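You operate a simulated robot arm through the tools that you are given. There is no shell and no other tool. Be economical: measure what you need, move in short steps, check, and stop when the job is done.

You run a simulated robot arm. Do the job below in one go: nothing can be reset, and whatever is moved stays where it is left.

## Task
Wire the TAIL and TURN holes of the junction box by the wiring card.
Fine: the black knob stays OFF; leave the fitted wire ends in; shut the lid.

The check looks at the end state, three seconds after you hand in, the way a careful person would. Anything else that was tipped, shoved, dropped, spilled or broken makes it a failure. A push-on lid holds only when it is set on centred and level and pressed home; a screw cap is set on level and turned clockwise until tight.

## Robot
A 7-joint arm with a two-finger parallel gripper, fixed in place. Base frame: the origin is at the foot of the arm, x ahead of it, y to its left, z up. Lengths are in cm, angles in degrees, forces in N, time in s.
With the tool pointing down near the work surface it reaches from about 10 to 88 cm from the base axis. Its first joint turns from -115.0 to 115.0 degrees. Payload 3.91 kg.
The TCP is the grasp point between the finger pads, 3 cm short of the fingertips. In the tool frame z runs along the fingers and y along their closing line. Largest opening 11 cm; finger width 2, thickness 1; the body of the gripper, 4.8 by 11.2 cm, starts 5.5 cm behind the TCP.
Orientation is told as [roll, pitch, yaw] about the base's x, y, z axes, in that order, counted from this pose: with the fingers straight down and closing along the base's y, the tool's x points along the base's -x, its y along +y and its z along -z.

## Interface
- The arm moves only by the tool move_arm. Its argument "moves" is text: rows parted by semicolons, each of 7 numbers parted by spaces: the shift along the base's x, y, z in units of 200 mm (1.0 is 200 mm), then the turn, a rotation vector about the base's x, y, z in units of 90 degrees (1.0 is 90 degrees), then the finger opening in cm, from 0 to 11. In form: x y z rx ry rz grip; .... A call has 1 to 8 rows; each row is the pose to reach, as a shift and turn from the pose commanded when the call began. A call with a number of a shift or a turn outside -1 to 1 is refused whole. Each row takes 0.2 s and may step no farther than 5 cm and 8.6 degrees from the row before; otherwise, or with a gripper value out of range, the whole call is refused. A pose out of reach is approached as far as the arm can. The call stops where the force on the tool passes 40 N (or 10 N more than at its start, if that is more) or the arm is blocked; 0.2 s more then pass. Each finger travels about 15.3 cm/s and halts on what it meets, pressing with about 33 N; the grip force reading is that of the motor and also rises with nothing between the fingers. The clock runs only during rows and for 0.2 s after the last one: add rows that repeat a pose to give the fingers time. It gives the time, the measured TCP pose, the force on the tool (base axes), the opening and the grip force at its end, in the units of the frame above (readings bear some noise), with the torque about the TCP (base axes, N m) and any sound that the robot's microphone picked up, and new pictures: "views" is both (left out), scene, wrist or none.
- Cameras (640 x 400 px; columns grow to the right, rows downward): "scene" is fixed at [4.95, 65.21, 132.42]; the picture's right is [-0.41, -0.91, 0.00], its down [-0.50, 0.22, -0.84] and it looks along [0.76, -0.34, -0.55] (base axes); focal length 348 px, centre (320, 200). "wrist" rides on the gripper at [7.2, 1.7, -10.3] in the tool frame; the picture's right is [-0.23, 0.97, 0.00], its down [-0.76, -0.18, -0.62] and it looks along [-0.61, -0.14, 0.78] (tool axes); focal length 222 px, centre (320, 200). There is no depth. A picture from a camera that has moved, and an enlarged one, comes with that camera's place and axes in the base frame and with its lens.
- raise_lower(by): slides the trunk up (or, below 0, down) by that many cm; the arm rides with it, the base frame stays. It gives what a move gives, with no picture.
- close_up(camera, box): a new picture of the part [left, top, right, bottom] of that camera's present view, enlarged. It takes no simulated time.
- job_done(): hands the job in; it is judged then, once.

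Go step by step. Nothing tells you positions but the pictures and the camera data: compare them with the known pose of the tool, close in by small moves and look again before you grip or let go. The budget is 120 turns and 200 pictures, counting those below and the enlarged ones. Unless the task says otherwise, let go and move clear before handing in, and close with one line.

The tools are called after "Request:" by a JSON object that holds its "fn" and its "kwargs". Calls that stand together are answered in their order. move_arm: Moves the arm, as the interface text tells. Its arguments: {"type":"object","properties":{"moves":{"type":"string"},"views":{"type":"string","enum":["both","scene","wrist","none"]}},"required":["moves"]} The other tools are called the same way: raise_lower (by) slides the trunk up or down; close_up (camera, box) takes an enlarged picture of a part of a camera's view; job_done () hands the job in.

At the start:

```text
time_s: 0.0
tool_pos: [63.26, 20.93, 106.99]
orientation: [0.0, 0.0, 0.0]
wrist_force: [0.5, 0.4, -0.3]
wrist_torque: [-0.02, 0.05, 0.02]
opening: 11.01
gripper_force: 0.1
trunk travel left (down, up): [-77.5, 21.5]
```

scene: 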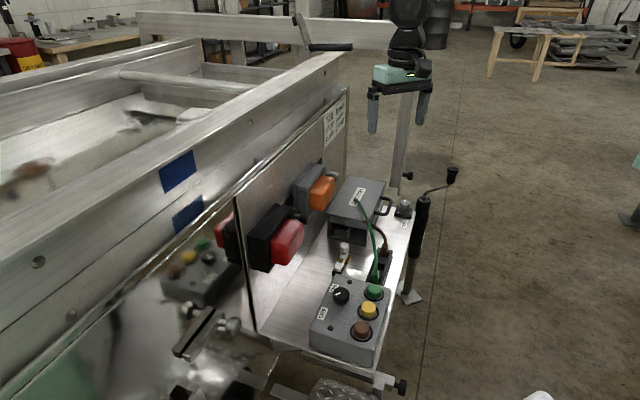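
wrist: 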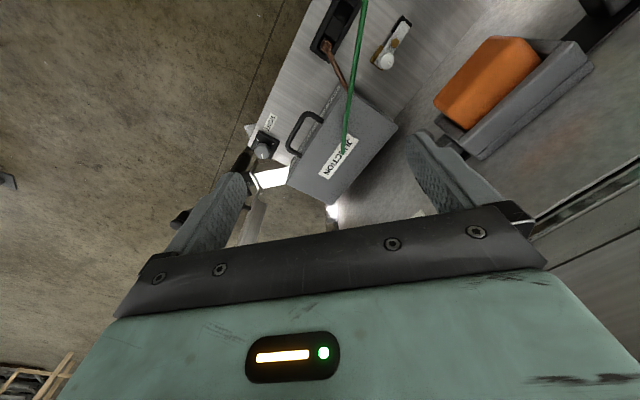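

I see a trailer with a junction box, a control box with a black knob and coloured buttons, lamps, and a card on a panel. I'll zoom in on these first.

Request:
{"fn": "close_up", "kwargs": {"camera": "scene", "box": [300, 80, 360, 150]}}

Request:
{"fn": "close_up", "kwargs": {"camera": "scene", "box": [320, 170, 430, 290]}}

Request:
{"fn": "close_up", "kwargs": {"camera": "scene", "box": [300, 270, 410, 370]}}

Request:
{"fn": "close_up", "kwargs": {"camera": "wrist", "box": [230, 0, 430, 220]}}

```text
5.71 times, centred on (330, 115) of scene
camera zoom: at [4.95, 65.21, 132.42], right [-0.41, -0.91, 0.0], down [-0.5, 0.22, -0.84], along [0.76, -0.34, -0.55], focal length 1986 px, centre (263, 686)
```

zoom: 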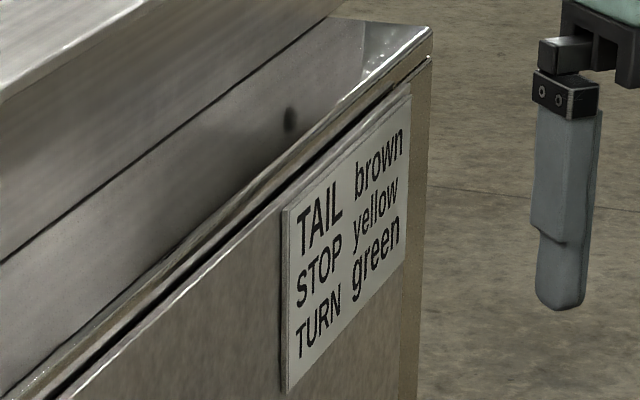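

```text
3.33 times, centred on (375, 230) of scene
camera zoom: at [4.95, 65.21, 132.42], right [-0.41, -0.91, 0.0], down [-0.5, 0.22, -0.84], along [0.76, -0.34, -0.55], focal length 1158 px, centre (137, 100)
```

zoom: 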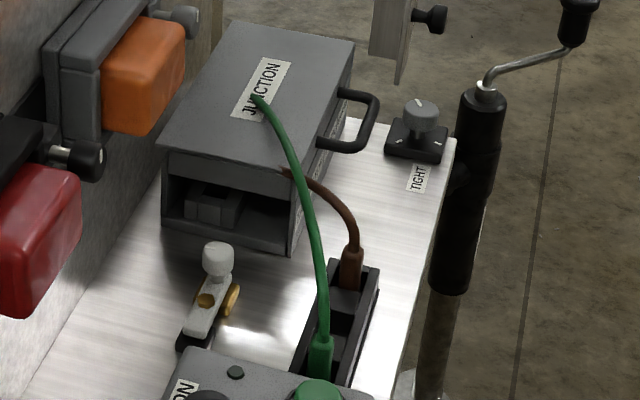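

```text
4.00 times, centred on (355, 320) of scene
camera zoom: at [4.95, 65.21, 132.42], right [-0.41, -0.91, 0.0], down [-0.5, 0.22, -0.84], along [0.76, -0.34, -0.55], focal length 1390 px, centre (180, -280)
```

zoom: 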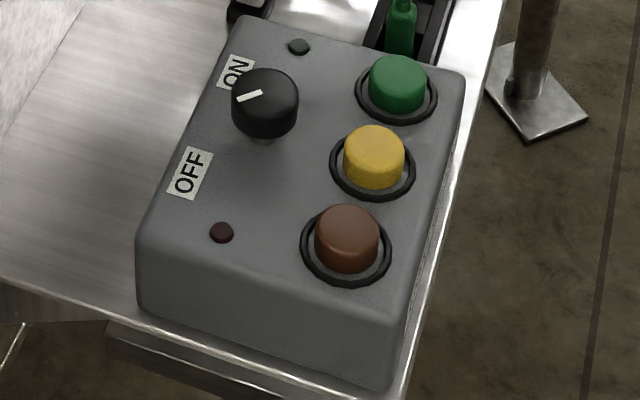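

```text
1.82 times, centred on (330, 110) of wrist
camera zoom: at [56.09, 22.55, 117.43], right [0.23, 0.97, 0.0], down [0.76, -0.18, 0.62], along [0.61, -0.14, -0.78], focal length 404 px, centre (302, 364)
```

zoom: 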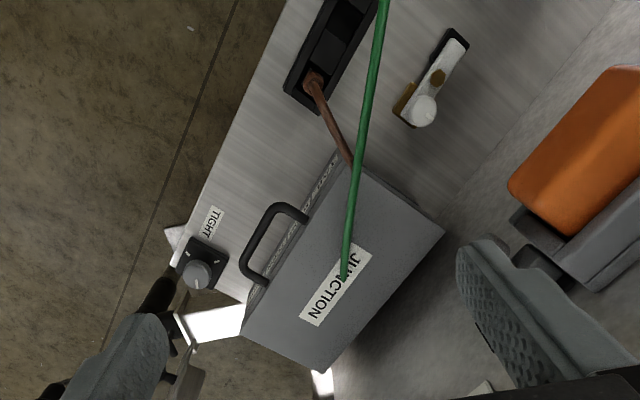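

The card says TAIL is brown and TURN is green. The knob appears to point to OFF. Now I'll look more closely at the junction box, tray and clip.

Request:
{"fn": "close_up", "kwargs": {"camera": "scene", "box": [325, 205, 385, 250]}}

Request:
{"fn": "close_up", "kwargs": {"camera": "scene", "box": [360, 180, 420, 220]}}

Request:
{"fn": "close_up", "kwargs": {"camera": "wrist", "box": [300, 50, 360, 90]}}

Request:
{"fn": "close_up", "kwargs": {"camera": "scene", "box": [360, 240, 400, 290]}}

```text
8.89 times, centred on (355, 228) of scene
camera zoom: at [4.95, 65.21, 132.42], right [-0.41, -0.91, 0.0], down [-0.5, 0.22, -0.84], along [0.76, -0.34, -0.55], focal length 3089 px, centre (9, -44)
```

zoom: 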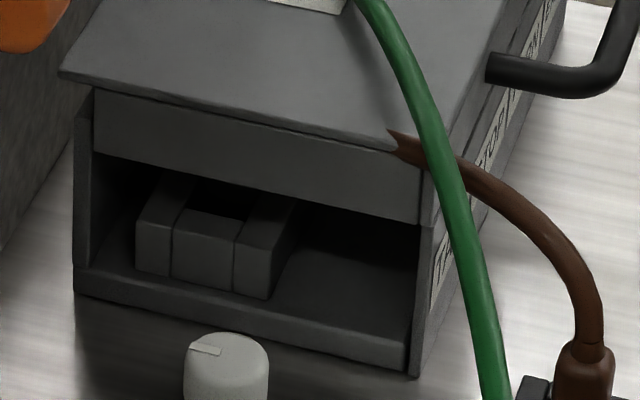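

```text
10.00 times, centred on (390, 200) of scene
camera zoom: at [4.95, 65.21, 132.42], right [-0.41, -0.91, 0.0], down [-0.5, 0.22, -0.84], along [0.76, -0.34, -0.55], focal length 3475 px, centre (-380, 200)
```

zoom: 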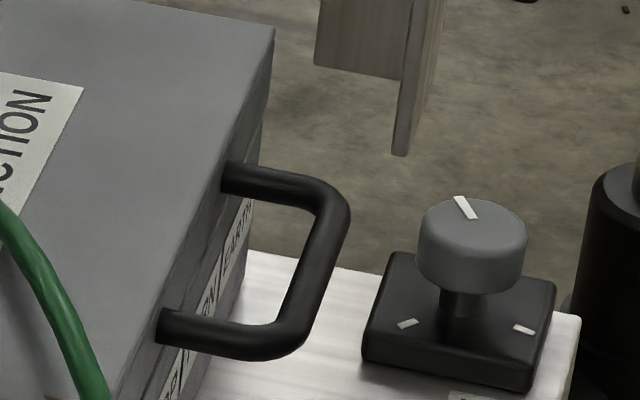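

```text
10.00 times, centred on (330, 70) of wrist
camera zoom: at [56.09, 22.55, 117.43], right [0.23, 0.97, 0.0], down [0.76, -0.18, 0.62], along [0.61, -0.14, -0.78], focal length 2221 px, centre (220, 1500)
```

zoom: 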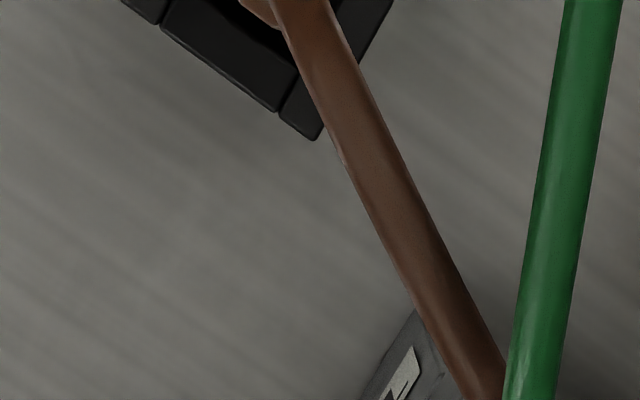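

```text
8.00 times, centred on (380, 265) of scene
camera zoom: at [4.95, 65.21, 132.42], right [-0.41, -0.91, 0.0], down [-0.5, 0.22, -0.84], along [0.76, -0.34, -0.55], focal length 2780 px, centre (-160, -320)
```

zoom: 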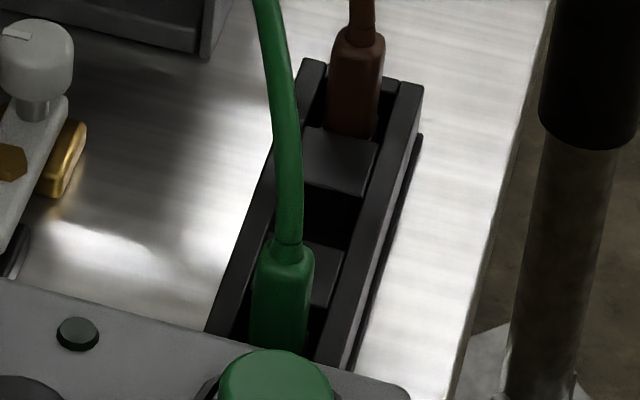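

The tray holds the brown and green plugs at about (59,23,75) and (51,31,75). The box lid has a handle at about (70,14.5,77) facing the robot. I'll turn the tool to -45° yaw, in line with the deck, and move down for a better look.

Request:
{"fn": "move_arm", "kwargs": {"moves": "0 0 -0.1 0 0 -0.09 11; 0 0 -0.2 0 0 -0.18 11; -0.02 0.02 -0.3 0 0 -0.27 11; -0.04 0.03 -0.4 0 0 -0.36 11; -0.06 0.04 -0.45 0 0 -0.45 11; -0.065 0.05 -0.5 0 0 -0.5 11; -0.065 0.05 -0.5 0 0 -0.5 11"}}

```text
time_s: 1.6
tool_pos: [62.07, 21.84, 97.11]
orientation: [0.1, 0.1, -45.1]
wrist_force: [0.1, 0.5, -0.3]
wrist_torque: [0.01, 0.02, 0.0]
opening: 11.01
gripper_force: 0.1
trunk travel left (down, up): [-77.5, 21.5]
camera wrist: at [58.16, 28.13, 107.49], right [0.85, 0.53, 0.0], down [0.41, -0.67, 0.62], along [0.33, -0.53, -0.78], focal length 222 px, centre (320, 200)
```

scene: 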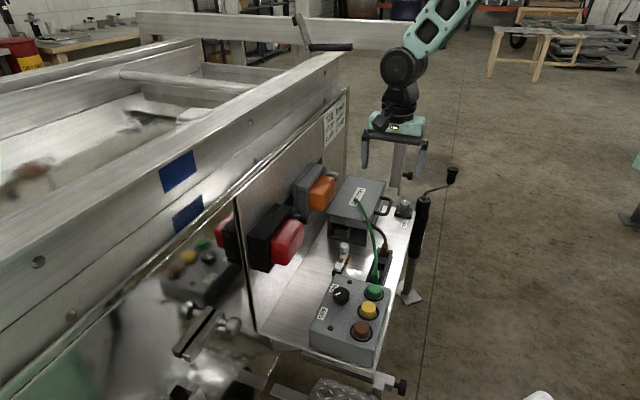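
wrist: 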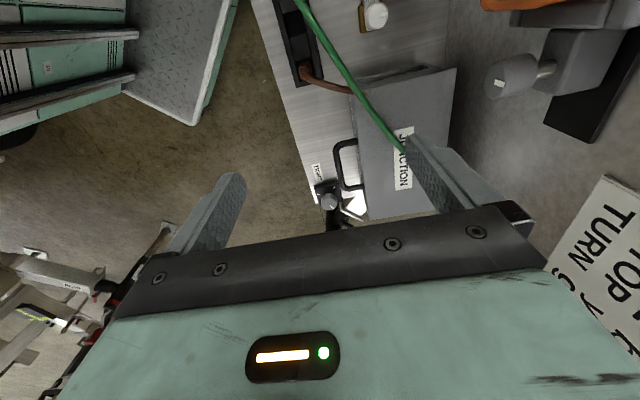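

The handle estimate agrees with the new view. I'll go down to about 8 cm above it with the fingers narrowed to refine that.

Request:
{"fn": "move_arm", "kwargs": {"moves": "0.1 -0.1 -0.1 0 0 0 7; 0.2 -0.18 -0.2 0 0 0 4; 0.3 -0.27 -0.35 0 0 0 3; 0.4 -0.367 -0.5 0 0 0 2.6; 0.4 -0.367 -0.55 0 0 0 2.6"}}

Request:
{"fn": "close_up", "kwargs": {"camera": "wrist", "box": [240, 60, 460, 220]}}

```text
time_s: 2.8
tool_pos: [69.93, 14.65, 86.02]
orientation: [0.1, 0.1, -45.0]
wrist_force: [-0.3, -0.6, 0.6]
wrist_torque: [-0.03, 0.04, 0.0]
opening: 2.59
gripper_force: 0.1
trunk travel left (down, up): [-77.5, 21.5]
camera wrist: at [66.13, 20.89, 96.5], right [0.85, 0.53, 0.0], down [0.41, -0.66, 0.62], along [0.33, -0.53, -0.78], focal length 222 px, centre (320, 200)
```

scene: 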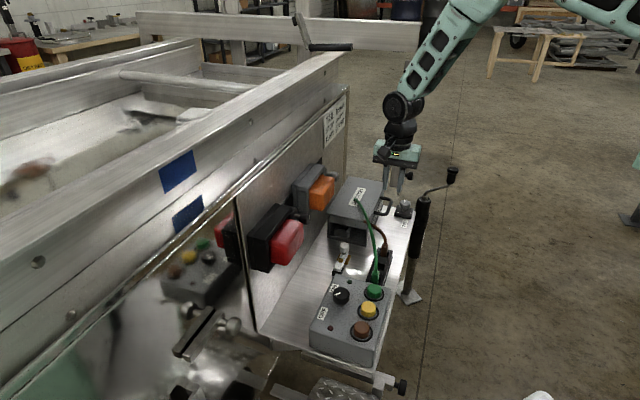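
wrist: 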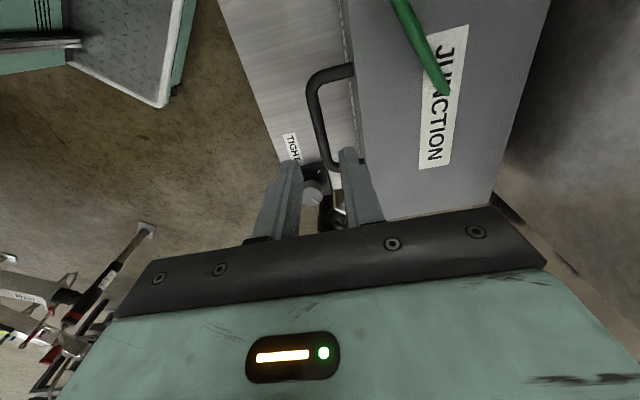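

```text
2.50 times, centred on (350, 140) of wrist
camera zoom: at [66.13, 20.89, 96.5], right [0.85, 0.53, 0.0], down [0.41, -0.66, 0.62], along [0.33, -0.53, -0.78], focal length 555 px, centre (245, 350)
```

zoom: 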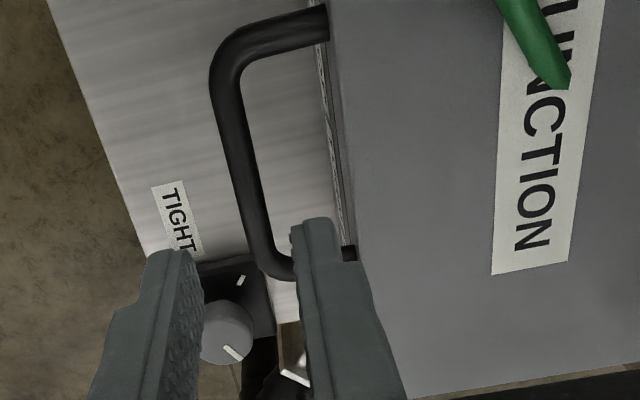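

The handle bar sits centred under the fingers with about 2.7 cm of clearance to the lid. I'll go down and grip it.

Request:
{"fn": "move_arm", "kwargs": {"moves": "0.005 0 -0.2 0 0 0 2.6; 0.005 0 -0.35 0 0 0 2.6; 0.005 0 -0.45 0 0 0 2.6; 0.005 0 -0.45 0 0 0 2.6"}}

Request:
{"fn": "close_up", "kwargs": {"camera": "wrist", "box": [240, 60, 460, 220]}}

Request:
{"fn": "close_up", "kwargs": {"camera": "scene", "box": [340, 140, 440, 220]}}

```text
time_s: 3.8
tool_pos: [70.05, 14.6, 76.93]
orientation: [0.2, 0.0, -45.0]
wrist_force: [-0.9, -0.3, 0.3]
wrist_torque: [0.01, 0.0, -0.01]
opening: 2.61
gripper_force: 0.0
trunk travel left (down, up): [-77.5, 21.5]
camera wrist: at [66.25, 20.86, 87.41], right [0.85, 0.53, 0.0], down [0.41, -0.66, 0.62], along [0.33, -0.53, -0.78], focal length 222 px, centre (320, 200)
```

scene: 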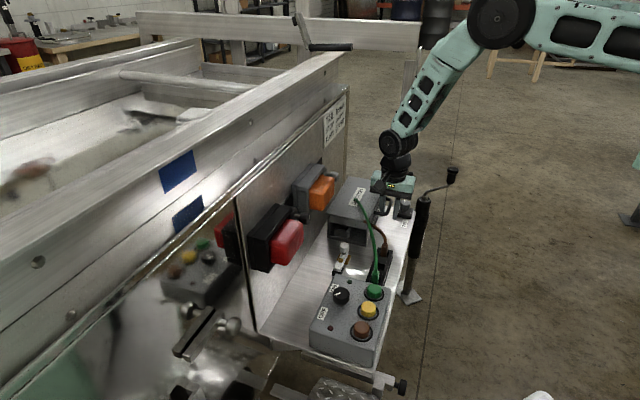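
wrist: 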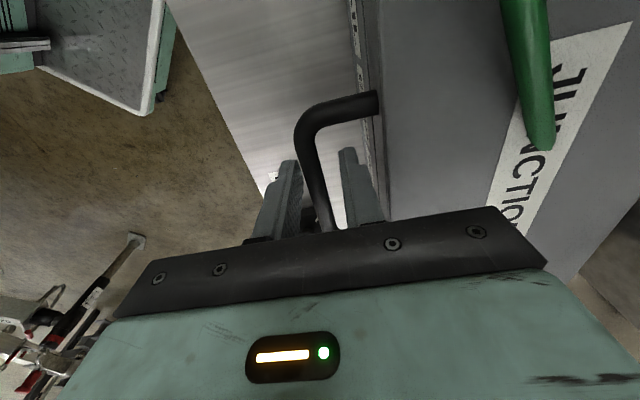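

```text
2.50 times, centred on (350, 140) of wrist
camera zoom: at [66.25, 20.86, 87.41], right [0.85, 0.53, 0.0], down [0.41, -0.66, 0.62], along [0.33, -0.53, -0.78], focal length 555 px, centre (245, 350)
```

zoom: 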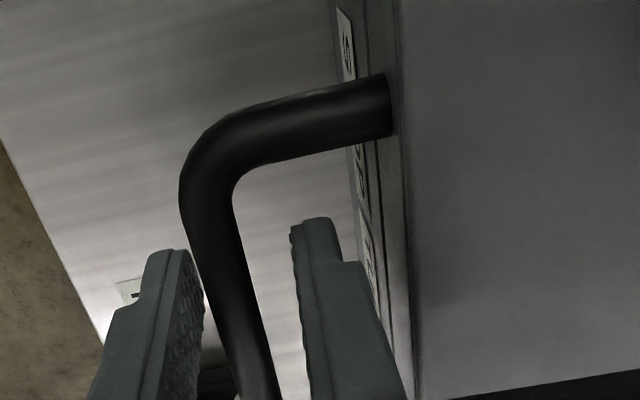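

```text
5.00 times, centred on (390, 180) of scene
camera zoom: at [4.95, 65.21, 132.42], right [-0.41, -0.91, 0.0], down [-0.5, 0.22, -0.84], along [0.76, -0.34, -0.55], focal length 1738 px, centre (-30, 300)
```

zoom: 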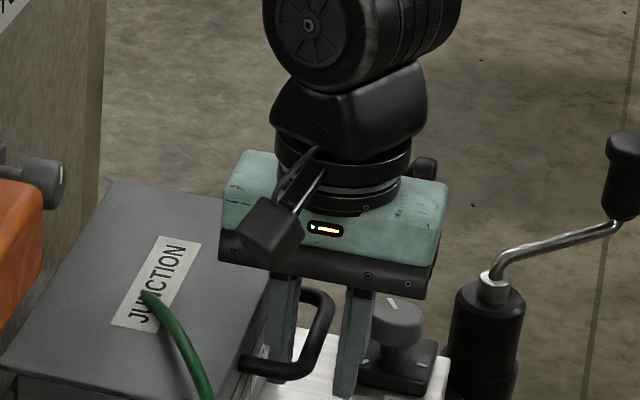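

The bar is between the fingers. I'll close and raise it slightly.

Request:
{"fn": "move_arm", "kwargs": {"moves": "0 0 0 0 0 0 0.5; 0 0 0 0 0 0 0.5; 0 0 0.03 0 0 0 0.5; 0 0 0.08 0 0 0 0.5; 0 0 0.1 0 0 0 0.5"}}

Request:
{"fn": "close_up", "kwargs": {"camera": "scene", "box": [310, 160, 410, 250]}}

```text
time_s: 5.0
tool_pos: [70.22, 14.68, 79.03]
orientation: [0.2, 0.1, -45.0]
wrist_force: [11.4, 3.3, -2.3]
wrist_torque: [0.18, 0.34, 0.56]
opening: 0.9
gripper_force: 45.4
trunk travel left (down, up): [-77.5, 21.5]
camera wrist: at [66.26, 20.9, 89.52], right [0.85, 0.53, 0.0], down [0.41, -0.66, 0.62], along [0.33, -0.53, -0.78], focal length 222 px, centre (320, 200)
```

scene: 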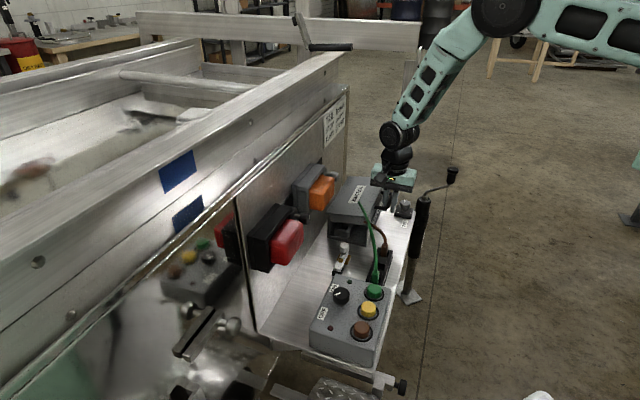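
wrist: 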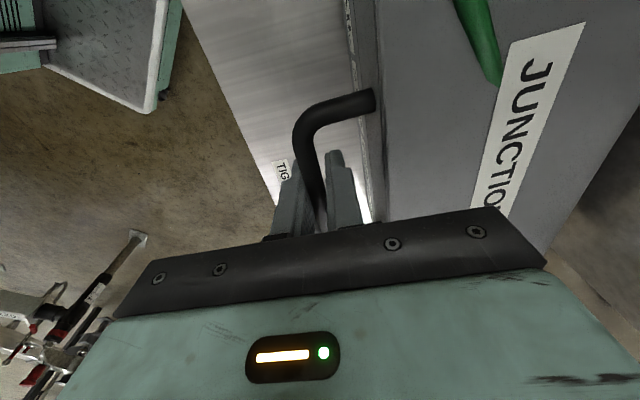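

```text
4.44 times, centred on (360, 205) of scene
camera zoom: at [4.95, 65.21, 132.42], right [-0.41, -0.91, 0.0], down [-0.5, 0.22, -0.84], along [0.76, -0.34, -0.55], focal length 1544 px, centre (142, 178)
```

zoom: 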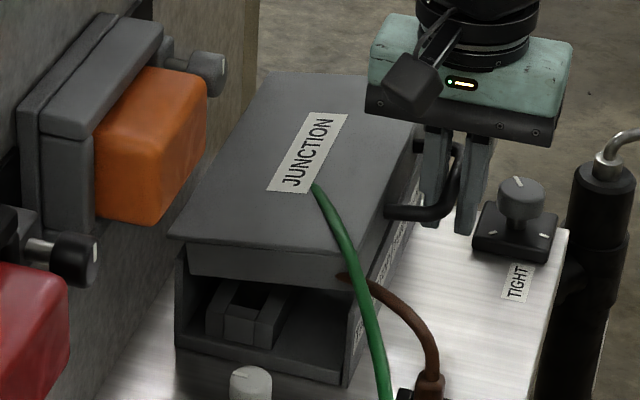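

The lid swings up about its panel-side edge. I'll set it back down and regrip nearer the fingertips, so the fingers clear the lid as it turns.

Request:
{"fn": "move_arm", "kwargs": {"moves": "0 0 -0.06 0 0 0 0.5; 0 0 -0.1 0 0 0 0.5; 0 0 -0.1 0 0 0 2.2; 0 0 -0.02 0 0 0 2.2; 0 0 -0.02 0 0 0 0.5; 0 0 -0.02 0 0 0 0.5; 0.01 0.01 0.08 0 0 0 0.5; 0.02 0.02 0.15 0 0 0 0.5"}}

```text
time_s: 6.8
tool_pos: [70.11, 14.75, 81.83]
orientation: [-0.2, 0.2, -44.9]
wrist_force: [-9.4, -2.3, -1.2]
wrist_torque: [0.28, 0.52, 0.58]
opening: 0.95
gripper_force: 44.5
trunk travel left (down, up): [-77.5, 21.5]
camera wrist: at [66.38, 21.06, 92.42], right [0.85, 0.53, 0.0], down [0.42, -0.66, 0.62], along [0.33, -0.53, -0.78], focal length 222 px, centre (320, 200)
```

scene: 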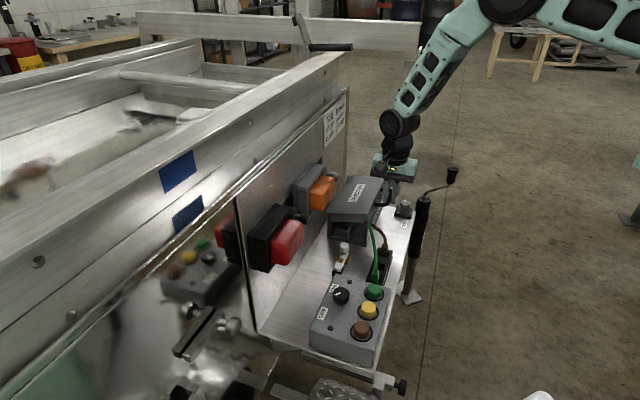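
wrist: 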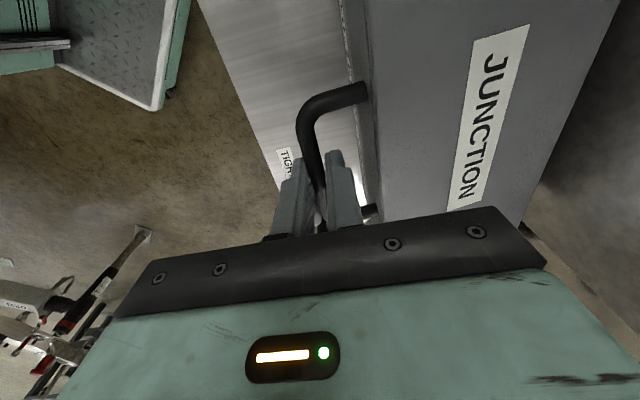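

The lid follows. I'll swing the handle on along an arc about the estimated hinge, which is about 15 cm from the bar, and stop near 50°.

Request:
{"fn": "move_arm", "kwargs": {"moves": "0.005 0.005 0.07 0 0 0 0.5; 0.012 0.012 0.14 0 0 0 0.5; 0.03 0.03 0.2 0 0 0 0.5; 0.0516 0.0516 0.26 0 0 0 0.5; 0.105 0.105 0.3675 0 0 0 0.5; 0.171 0.171 0.461 0 0 0 0.5"}}

Request:
{"fn": "close_up", "kwargs": {"camera": "scene", "box": [310, 140, 430, 260]}}

```text
time_s: 8.2
tool_pos: [73.97, 18.49, 91.39]
orientation: [0.2, 0.0, -45.0]
wrist_force: [-11.5, -8.8, 17.2]
wrist_torque: [0.12, 0.26, 0.35]
opening: 0.94
gripper_force: 44.7
trunk travel left (down, up): [-77.5, 21.5]
camera wrist: at [69.93, 24.65, 101.87], right [0.85, 0.53, 0.0], down [0.41, -0.67, 0.62], along [0.33, -0.53, -0.78], focal length 222 px, centre (320, 200)
```

scene: 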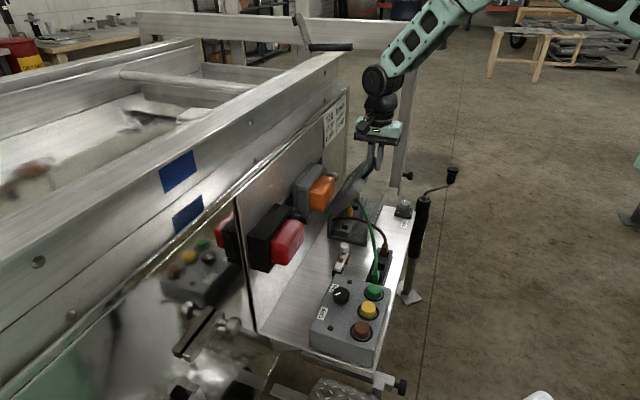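
wrist: 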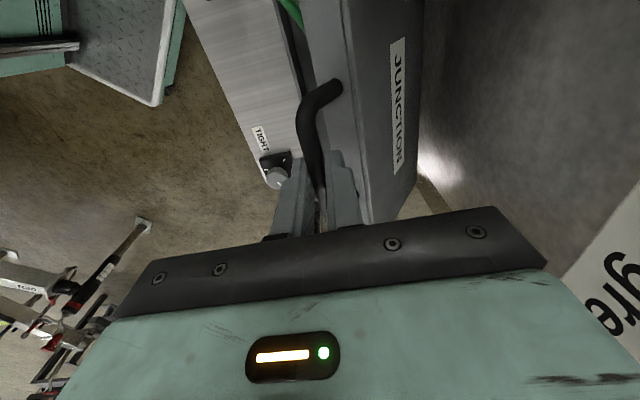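

```text
3.33 times, centred on (370, 200) of scene
camera zoom: at [4.95, 65.21, 132.42], right [-0.41, -0.91, 0.0], down [-0.5, 0.22, -0.84], along [0.76, -0.34, -0.55], focal length 1158 px, centre (153, 200)
```

zoom: 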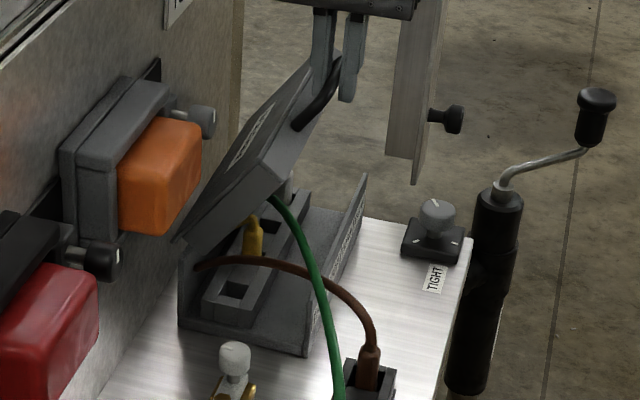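

Inside is a terminal block. Yellow is fitted in the second hole and white in the fourth, and the first (TAIL) and third (TURN) are open. I'll keep raising the lid, tilting the gripper away from the panel.

Request:
{"fn": "move_arm", "kwargs": {"moves": "0.0626 0.0626 0.0895 0.063 -0.063 0 0.5; 0.1414 0.1414 0.1445 0.126 -0.126 0 0.5; 0.226 0.226 0.1755 0.189 -0.189 0 0.5; 0.226 0.226 0.1755 0.189 -0.189 0 0.5"}}

Request:
{"fn": "close_up", "kwargs": {"camera": "scene", "box": [290, 100, 450, 280]}}

```text
time_s: 9.2
tool_pos: [78.43, 23.1, 94.64]
orientation: [24.2, 0.0, -45.1]
wrist_force: [2.8, -1.7, -4.8]
wrist_torque: [0.06, 0.11, -0.18]
opening: 0.94
gripper_force: 45.1
trunk travel left (down, up): [-77.5, 21.5]
camera wrist: at [71.48, 26.16, 104.83], right [0.79, 0.47, 0.4], down [0.24, -0.83, 0.5], along [0.56, -0.29, -0.77], focal length 222 px, centre (320, 200)
```

scene: 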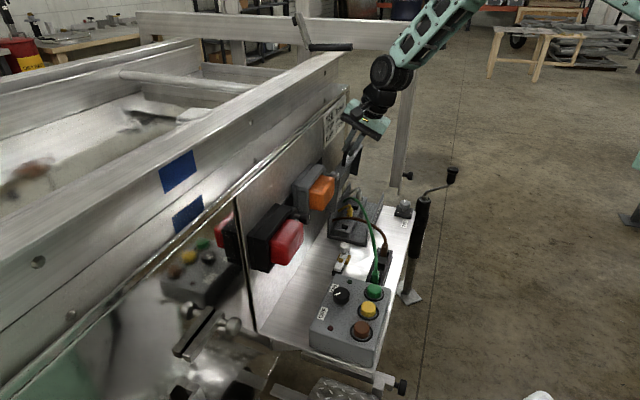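
wrist: 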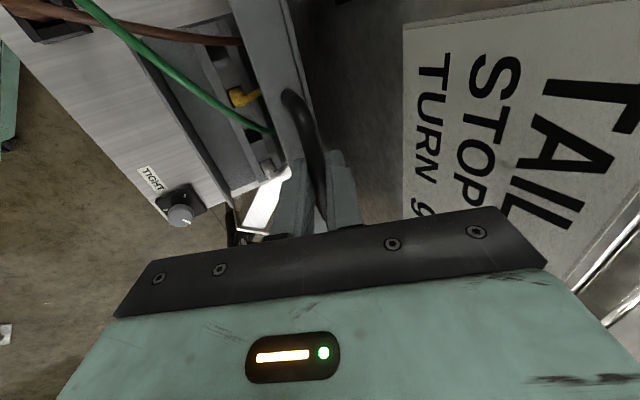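

```text
2.22 times, centred on (370, 190) of scene
camera zoom: at [4.95, 65.21, 132.42], right [-0.41, -0.91, 0.0], down [-0.5, 0.22, -0.84], along [0.76, -0.34, -0.55], focal length 772 px, centre (209, 222)
```

zoom: 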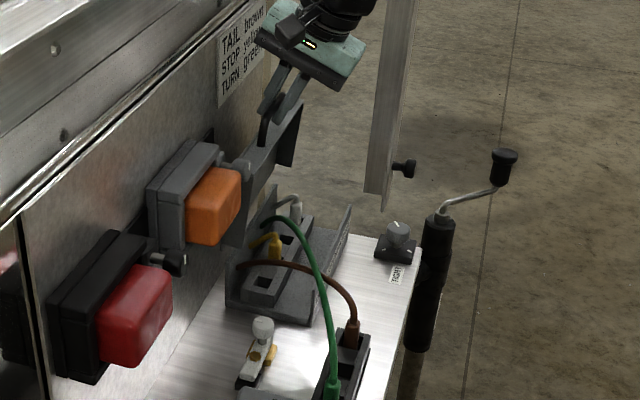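

Lid is near 80°. I'll push it a little past vertical, carefully.

Request:
{"fn": "move_arm", "kwargs": {"moves": "0.035 0.035 0.005 0.023 -0.023 0 0.5; 0.071 0.071 0.0085 0.047 -0.047 0 0.5; 0.105 0.105 0.005 0.079 -0.079 0 0.5; 0.14 0.14 -0.002 0.11 -0.11 0 0.5; 0.166 0.166 -0.01 0.13 -0.13 0 0.5; 0.193 0.193 -0.02 0.157 -0.157 0 0.5"}}

Request:
{"fn": "close_up", "kwargs": {"camera": "scene", "box": [290, 100, 450, 280]}}

```text
time_s: 9.9
tool_pos: [79.56, 24.23, 94.73]
orientation: [31.0, 0.3, -45.0]
wrist_force: [-22.4, -19.4, 19.4]
wrist_torque: [0.06, 0.47, -0.08]
opening: 0.9
gripper_force: 44.9
trunk travel left (down, up): [-77.5, 21.5]
stopped in row 3: the force on the tool passed its limit at 51 N (the readings are from after the stop); the commanded pose is now the measured one
camera wrist: at [71.83, 26.45, 104.66], right [0.75, 0.43, 0.5], down [0.2, -0.87, 0.44], along [0.63, -0.23, -0.75], focal length 222 px, centre (320, 200)
```

scene: 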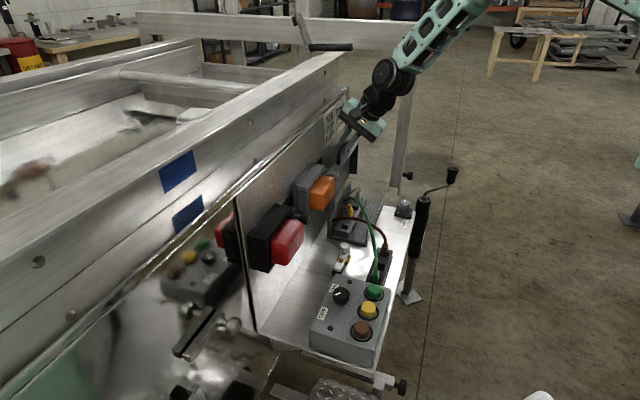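
wrist: 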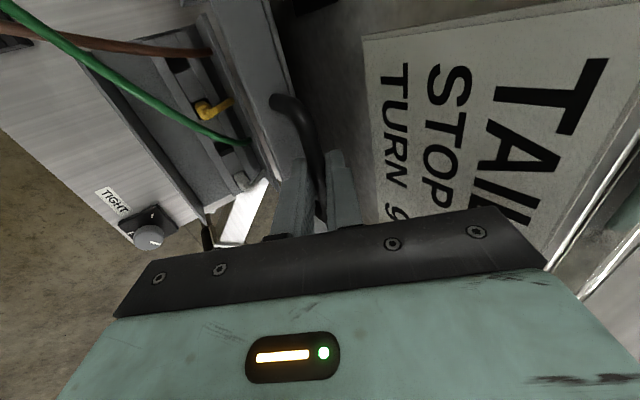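

```text
2.22 times, centred on (370, 190) of scene
camera zoom: at [4.95, 65.21, 132.42], right [-0.41, -0.91, 0.0], down [-0.5, 0.22, -0.84], along [0.76, -0.34, -0.55], focal length 772 px, centre (209, 222)
```

zoom: 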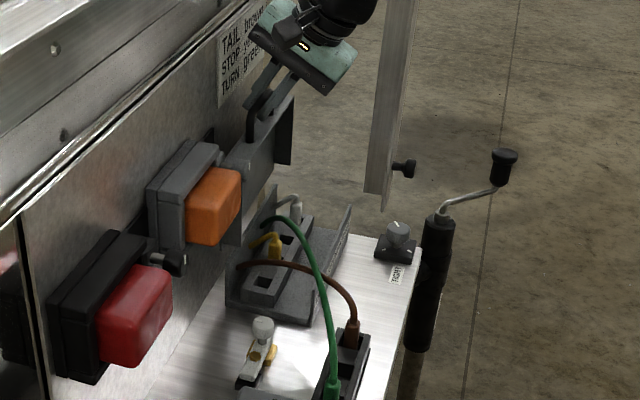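

The lid has met its stop just under or at vertical. I'll relax the pressure and open the fingers slightly, with the bar still straddled, to see whether it stays up by itself.

Request:
{"fn": "move_arm", "kwargs": {"moves": "-0.005 -0.005 0.01 0 0 0 1.5; -0.005 -0.005 0.01 0 0 0 2.2; -0.005 -0.005 0.01 0 0 0 2.2; -0.005 -0.005 0.01 0 0 0 2.2"}}

Request:
{"fn": "close_up", "kwargs": {"camera": "scene", "box": [320, 120, 400, 200]}}

```text
time_s: 10.9
tool_pos: [79.68, 24.29, 94.87]
orientation: [31.1, 0.1, -45.1]
wrist_force: [-0.3, 0.3, 0.3]
wrist_torque: [0.02, 0.03, -0.02]
opening: 2.22
gripper_force: 0.1
trunk travel left (down, up): [-77.5, 21.5]
camera wrist: at [71.95, 26.6, 104.65], right [0.75, 0.43, 0.5], down [0.2, -0.87, 0.44], along [0.63, -0.23, -0.74], focal length 222 px, centre (320, 200)
```

scene: 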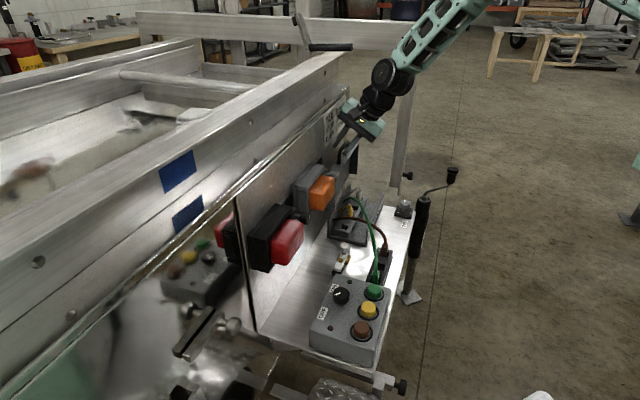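
wrist: 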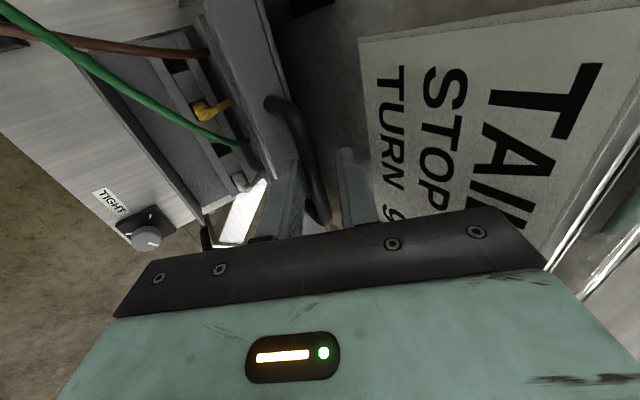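

```text
5.00 times, centred on (360, 160) of scene
camera zoom: at [4.95, 65.21, 132.42], right [-0.41, -0.91, 0.0], down [-0.5, 0.22, -0.84], along [0.76, -0.34, -0.55], focal length 1738 px, centre (120, 400)
```

zoom: 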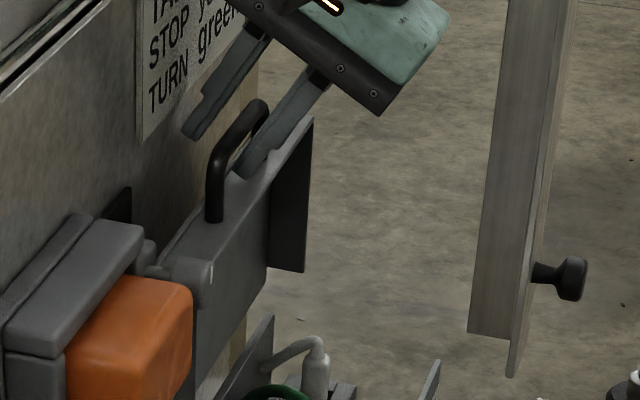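

The lid stands open with no force on the fingers. I'll back straight out along the finger axis, level the tool, and move over the tray to look at the block and plugs.

Request:
{"fn": "move_arm", "kwargs": {"moves": "-0.05 -0.05 0.11 0 0 0 2.4; -0.092 -0.092 0.215 0 0 0 2.4; -0.25 -0.08 0.215 -0.063 0.063 0 2.4; -0.45 -0.05 0.215 -0.126 0.126 0 2.4; -0.65 -0.02 0.2 -0.189 0.189 0 2.4; -0.83 0 0.17 -0.2435 0.2435 0 2.4; -0.985 0 0.1 -0.2435 0.2435 0 2.4; -0.985 0 0.1 -0.2435 0.2435 0 2.4"}}

Request:
{"fn": "close_up", "kwargs": {"camera": "wrist", "box": [220, 0, 480, 220]}}

Request:
{"fn": "close_up", "kwargs": {"camera": "scene", "box": [310, 170, 410, 270]}}

```text
time_s: 12.7
tool_pos: [60.18, 24.29, 96.96]
orientation: [0.1, 0.1, -45.0]
wrist_force: [-0.1, 0.5, -0.3]
wrist_torque: [0.05, -0.01, 0.04]
opening: 2.41
gripper_force: 0.0
trunk travel left (down, up): [-77.5, 21.5]
camera wrist: at [56.34, 30.53, 107.41], right [0.85, 0.53, 0.0], down [0.41, -0.67, 0.62], along [0.33, -0.53, -0.78], focal length 222 px, centre (320, 200)
```

scene: 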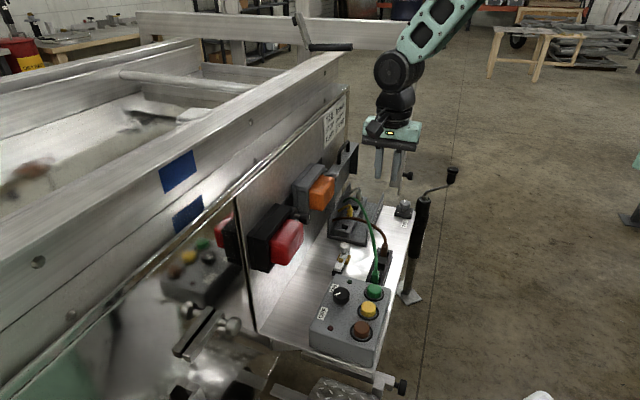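
wrist: 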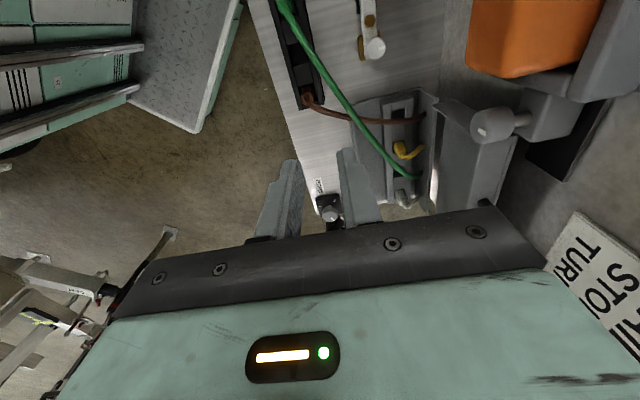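

```text
1.82 times, centred on (350, 110) of wrist
camera zoom: at [56.34, 30.53, 107.41], right [0.85, 0.53, 0.0], down [0.41, -0.67, 0.62], along [0.33, -0.53, -0.78], focal length 404 px, centre (266, 364)
```

zoom: 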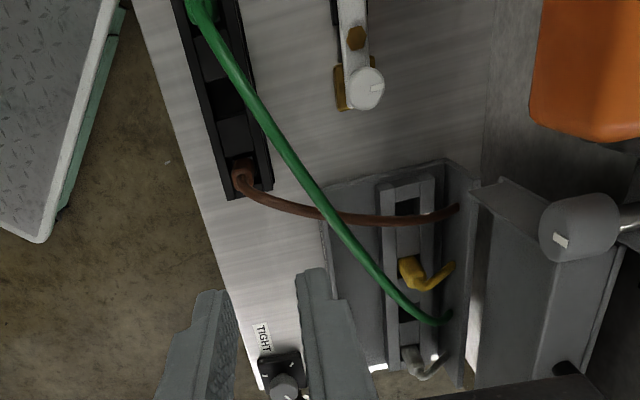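

```text
4.00 times, centred on (360, 220) of scene
camera zoom: at [4.95, 65.21, 132.42], right [-0.41, -0.91, 0.0], down [-0.5, 0.22, -0.84], along [0.76, -0.34, -0.55], focal length 1390 px, centre (160, 120)
```

zoom: 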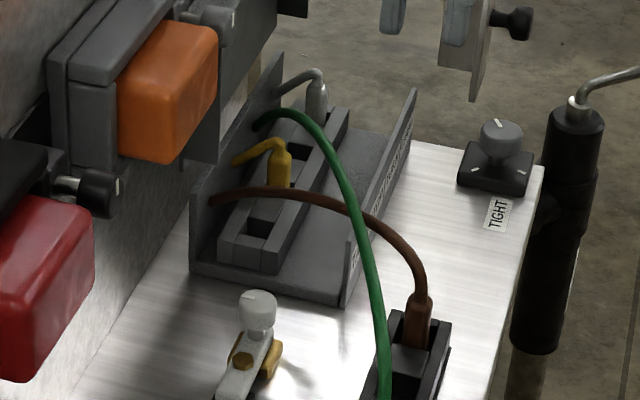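

The block is clear now: TAIL is at about (72.3,27.6,72.8) and TURN at about (79.5,20.2,72.8). With the lid open I'll work with the fingers closing along the deck, at +45° yaw. I'll turn the tool while moving over the green plug.

Request:
{"fn": "move_arm", "kwargs": {"moves": "-0.06 0.03 0 0 0 0.09 3; -0.12 0.08 0 0 0 0.18 3; -0.18 0.14 0 0 0 0.27 3; -0.24 0.18 0 0 0 0.36 3; -0.3 0.2 0 0 0 0.45 3; -0.36 0.22 0 0 0 0.54 3; -0.42 0.27 0 0 0 0.63 3; -0.44 0.31 0 0 0 0.72 3", "views": "none"}}

Request:
{"fn": "move_arm", "kwargs": {"moves": "0 0 -0.1 0 0 0.09 3; 0 0 -0.2 0 0 0.18 3; 0 0 -0.25 0 0 0.28 3; 0 0 -0.25 0 0 0.28 3"}}

Request:
{"fn": "close_up", "kwargs": {"camera": "wrist", "box": [220, 40, 460, 240]}}

```text
time_s: 14.5
tool_pos: [51.28, 30.59, 96.89]
orientation: [0.1, 0.2, 19.9]
wrist_force: [0.7, -0.3, -0.6]
wrist_torque: [-0.01, 0.02, -0.02]
opening: 2.99
gripper_force: 0.1
trunk travel left (down, up): [-77.5, 21.5]
```

```text
refused: row 3 steps farther than a row can; nothing moved
```

```text
2.00 times, centred on (340, 140) of wrist
camera zoom: at [43.94, 29.53, 107.37], right [-0.12, 0.99, 0.0], down [0.78, 0.09, 0.62], along [0.62, 0.07, -0.78], focal length 444 px, centre (280, 320)
```

zoom: 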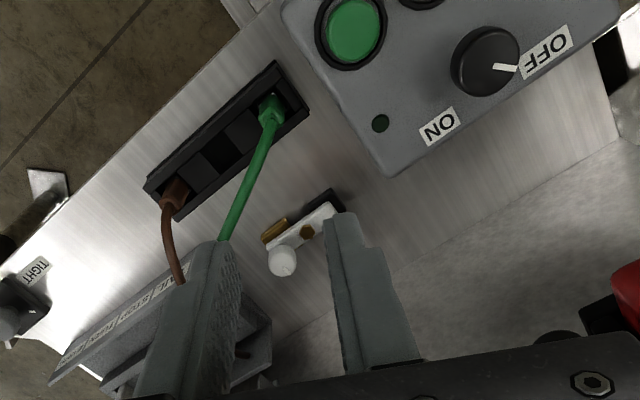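

Knob is confirmed OFF. I'll finish the turn and go lower over the green plug.

Request:
{"fn": "move_arm", "kwargs": {"moves": "0 0 -0.1 0 0 0.09 3; 0 0 -0.2 0 0 0.18 3; 0 -0.01 -0.3 0 0 0.27 3; 0 -0.02 -0.4 0 0 0.28 3; 0 -0.02 -0.4 0 0 0.28 3"}}

Request:
{"fn": "close_up", "kwargs": {"camera": "wrist", "box": [220, 40, 460, 240]}}

Request:
{"fn": "close_up", "kwargs": {"camera": "scene", "box": [340, 190, 440, 300]}}

```text
time_s: 15.7
tool_pos: [51.25, 30.07, 88.7]
orientation: [0.2, 0.3, 45.0]
wrist_force: [0.2, 0.6, -0.4]
wrist_torque: [-0.02, 0.02, 0.02]
opening: 2.98
gripper_force: 0.0
trunk travel left (down, up): [-77.5, 21.5]
camera wrist: at [45.01, 26.0, 99.26], right [-0.53, 0.85, 0.0], down [0.67, 0.41, 0.62], along [0.53, 0.33, -0.78], focal length 222 px, centre (320, 200)
```

scene: 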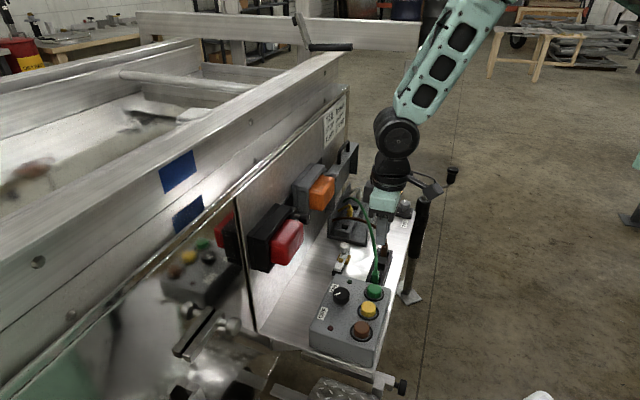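
wrist: 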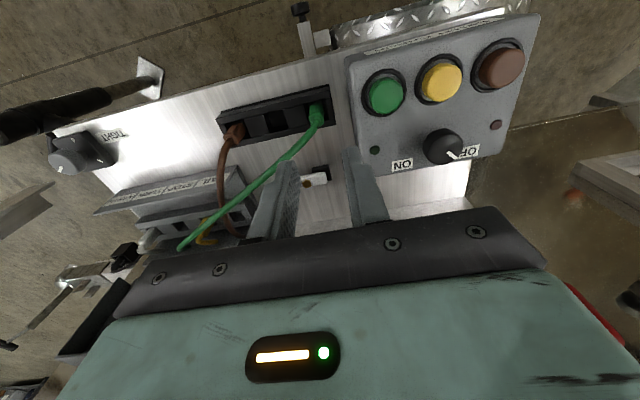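

```text
2.00 times, centred on (340, 140) of wrist
camera zoom: at [45.01, 26.0, 99.26], right [-0.53, 0.85, 0.0], down [0.67, 0.41, 0.62], along [0.53, 0.33, -0.78], focal length 444 px, centre (280, 320)
```

zoom: 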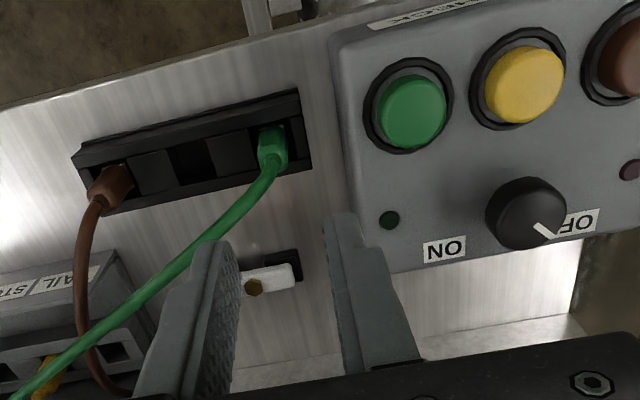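

```text
3.64 times, centred on (390, 245) of scene
camera zoom: at [4.95, 65.21, 132.42], right [-0.41, -0.91, 0.0], down [-0.5, 0.22, -0.84], along [0.76, -0.34, -0.55], focal length 1264 px, centre (66, 36)
```

zoom: 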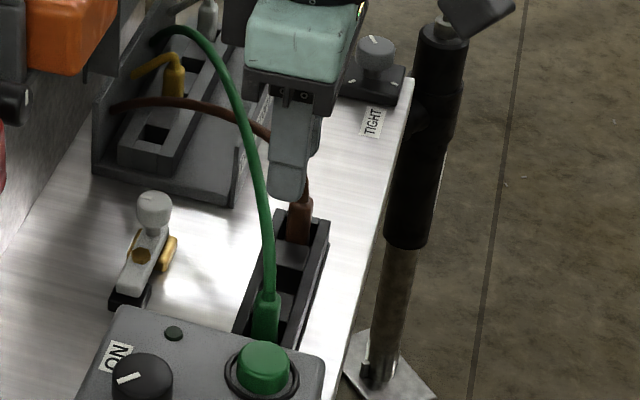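

The green plug top is at about (52.4,30.25,74.7). I'll centre over it and go part way down to check.

Request:
{"fn": "move_arm", "kwargs": {"moves": "0.057 0.009 -0.1 0 0 0 3.2; 0.057 0.009 -0.25 0 0 0 3.2; 0.057 0.009 -0.45 0 0 0 3.2; 0.057 0.009 -0.5 0 0 0 3.2; 0.057 0.009 -0.5 0 0 0 3.2"}}

Request:
{"fn": "close_up", "kwargs": {"camera": "wrist", "box": [240, 110, 400, 240]}}

Request:
{"fn": "close_up", "kwargs": {"camera": "scene", "box": [350, 220, 420, 290]}}

```text
time_s: 16.9
tool_pos: [52.36, 30.26, 78.69]
orientation: [0.2, 0.1, 45.0]
wrist_force: [0.5, 0.4, 0.5]
wrist_torque: [-0.03, 0.01, -0.02]
opening: 3.2
gripper_force: 0.0
trunk travel left (down, up): [-77.5, 21.5]
camera wrist: at [46.2, 26.23, 89.21], right [-0.53, 0.85, 0.0], down [0.67, 0.41, 0.62], along [0.53, 0.33, -0.78], focal length 222 px, centre (320, 200)
```

scene: 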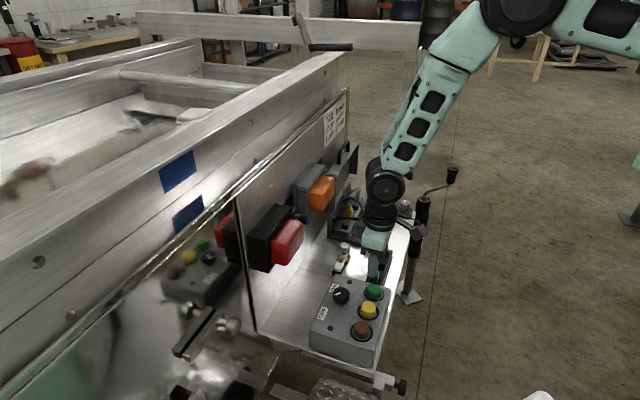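
wrist: 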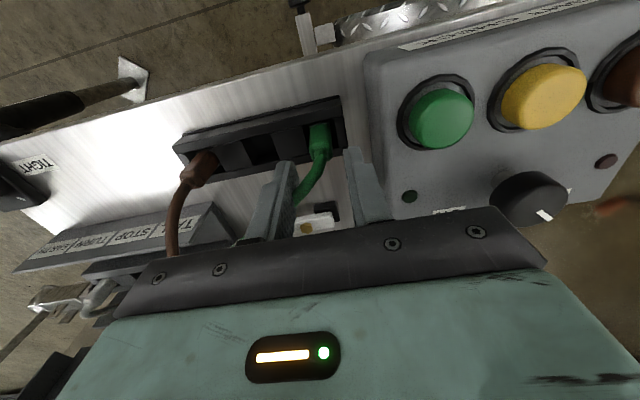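

```text
3.08 times, centred on (320, 175) of wrist
camera zoom: at [46.2, 26.23, 89.21], right [-0.53, 0.85, 0.0], down [0.67, 0.41, 0.62], along [0.53, 0.33, -0.78], focal length 684 px, centre (320, 277)
```

zoom: 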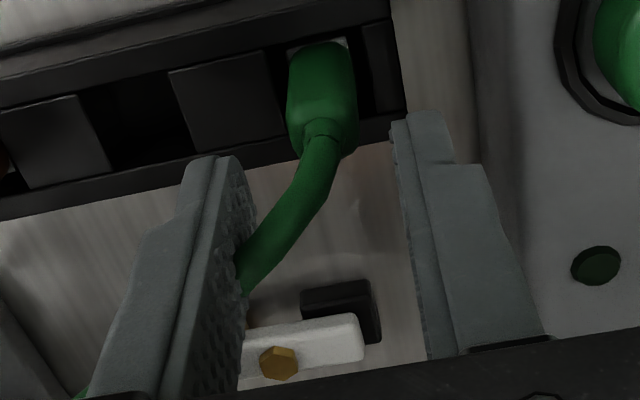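

```text
5.71 times, centred on (385, 255) of scene
camera zoom: at [4.95, 65.21, 132.42], right [-0.41, -0.91, 0.0], down [-0.5, 0.22, -0.84], along [0.76, -0.34, -0.55], focal length 1986 px, centre (-51, -114)
```

zoom: 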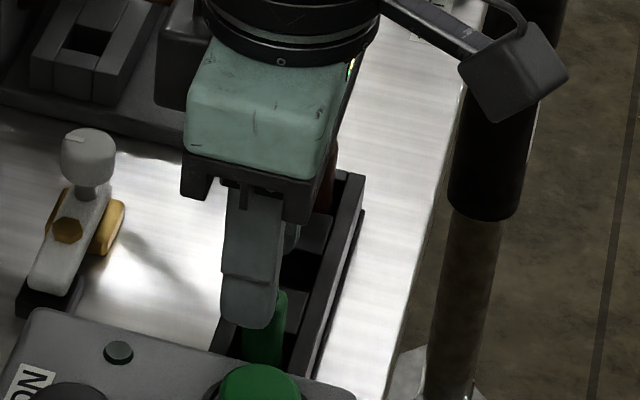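

Plug and fingertips line up to within about 0.2 cm. I'll go down, close on the plug and check.

Request:
{"fn": "move_arm", "kwargs": {"moves": "0 0 -0.08 0 0 0 3.2; 0 0 -0.14 0 0 0 3.2; 0 0 -0.175 0 0 0 3.2; 0 0 -0.175 0 0 0 1; 0 0 -0.175 0 0 0 1; 0 0 -0.175 0 0 0 1"}}

Request:
{"fn": "close_up", "kwargs": {"camera": "wrist", "box": [240, 110, 400, 240]}}

Request:
{"fn": "close_up", "kwargs": {"camera": "scene", "box": [350, 220, 420, 290]}}

```text
time_s: 18.3
tool_pos: [52.31, 30.25, 75.42]
orientation: [0.1, 0.1, 44.8]
wrist_force: [4.7, -4.3, 18.1]
wrist_torque: [-0.21, -0.4, -0.03]
opening: 1.52
gripper_force: 33.0
trunk travel left (down, up): [-77.5, 21.5]
camera wrist: at [46.25, 26.21, 85.87], right [-0.53, 0.85, 0.0], down [0.67, 0.41, 0.62], along [0.53, 0.33, -0.78], focal length 222 px, centre (320, 200)
```

scene: 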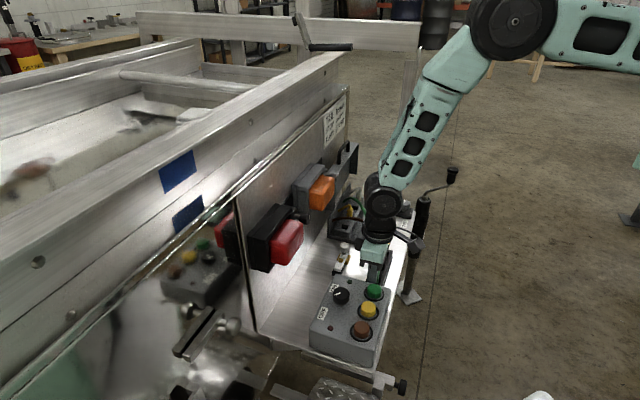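
wrist: 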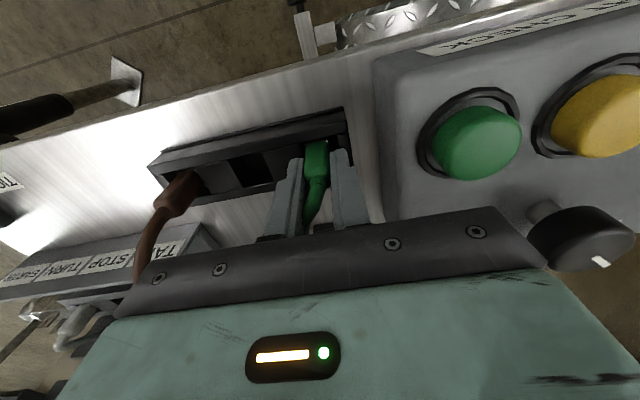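

```text
3.08 times, centred on (320, 175) of wrist
camera zoom: at [46.25, 26.21, 85.87], right [-0.53, 0.85, 0.0], down [0.67, 0.41, 0.62], along [0.53, 0.33, -0.78], focal length 684 px, centre (320, 277)
```

zoom: 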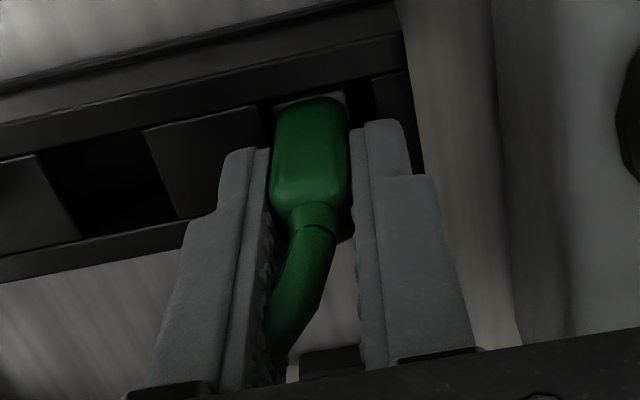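

```text
5.71 times, centred on (385, 255) of scene
camera zoom: at [4.95, 65.21, 132.42], right [-0.41, -0.91, 0.0], down [-0.5, 0.22, -0.84], along [0.76, -0.34, -0.55], focal length 1986 px, centre (-51, -114)
```

zoom: 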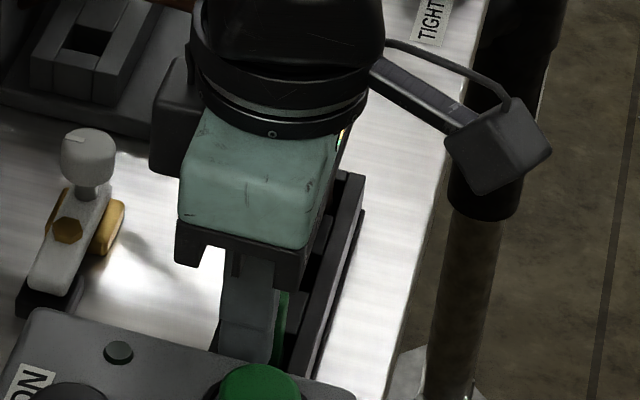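

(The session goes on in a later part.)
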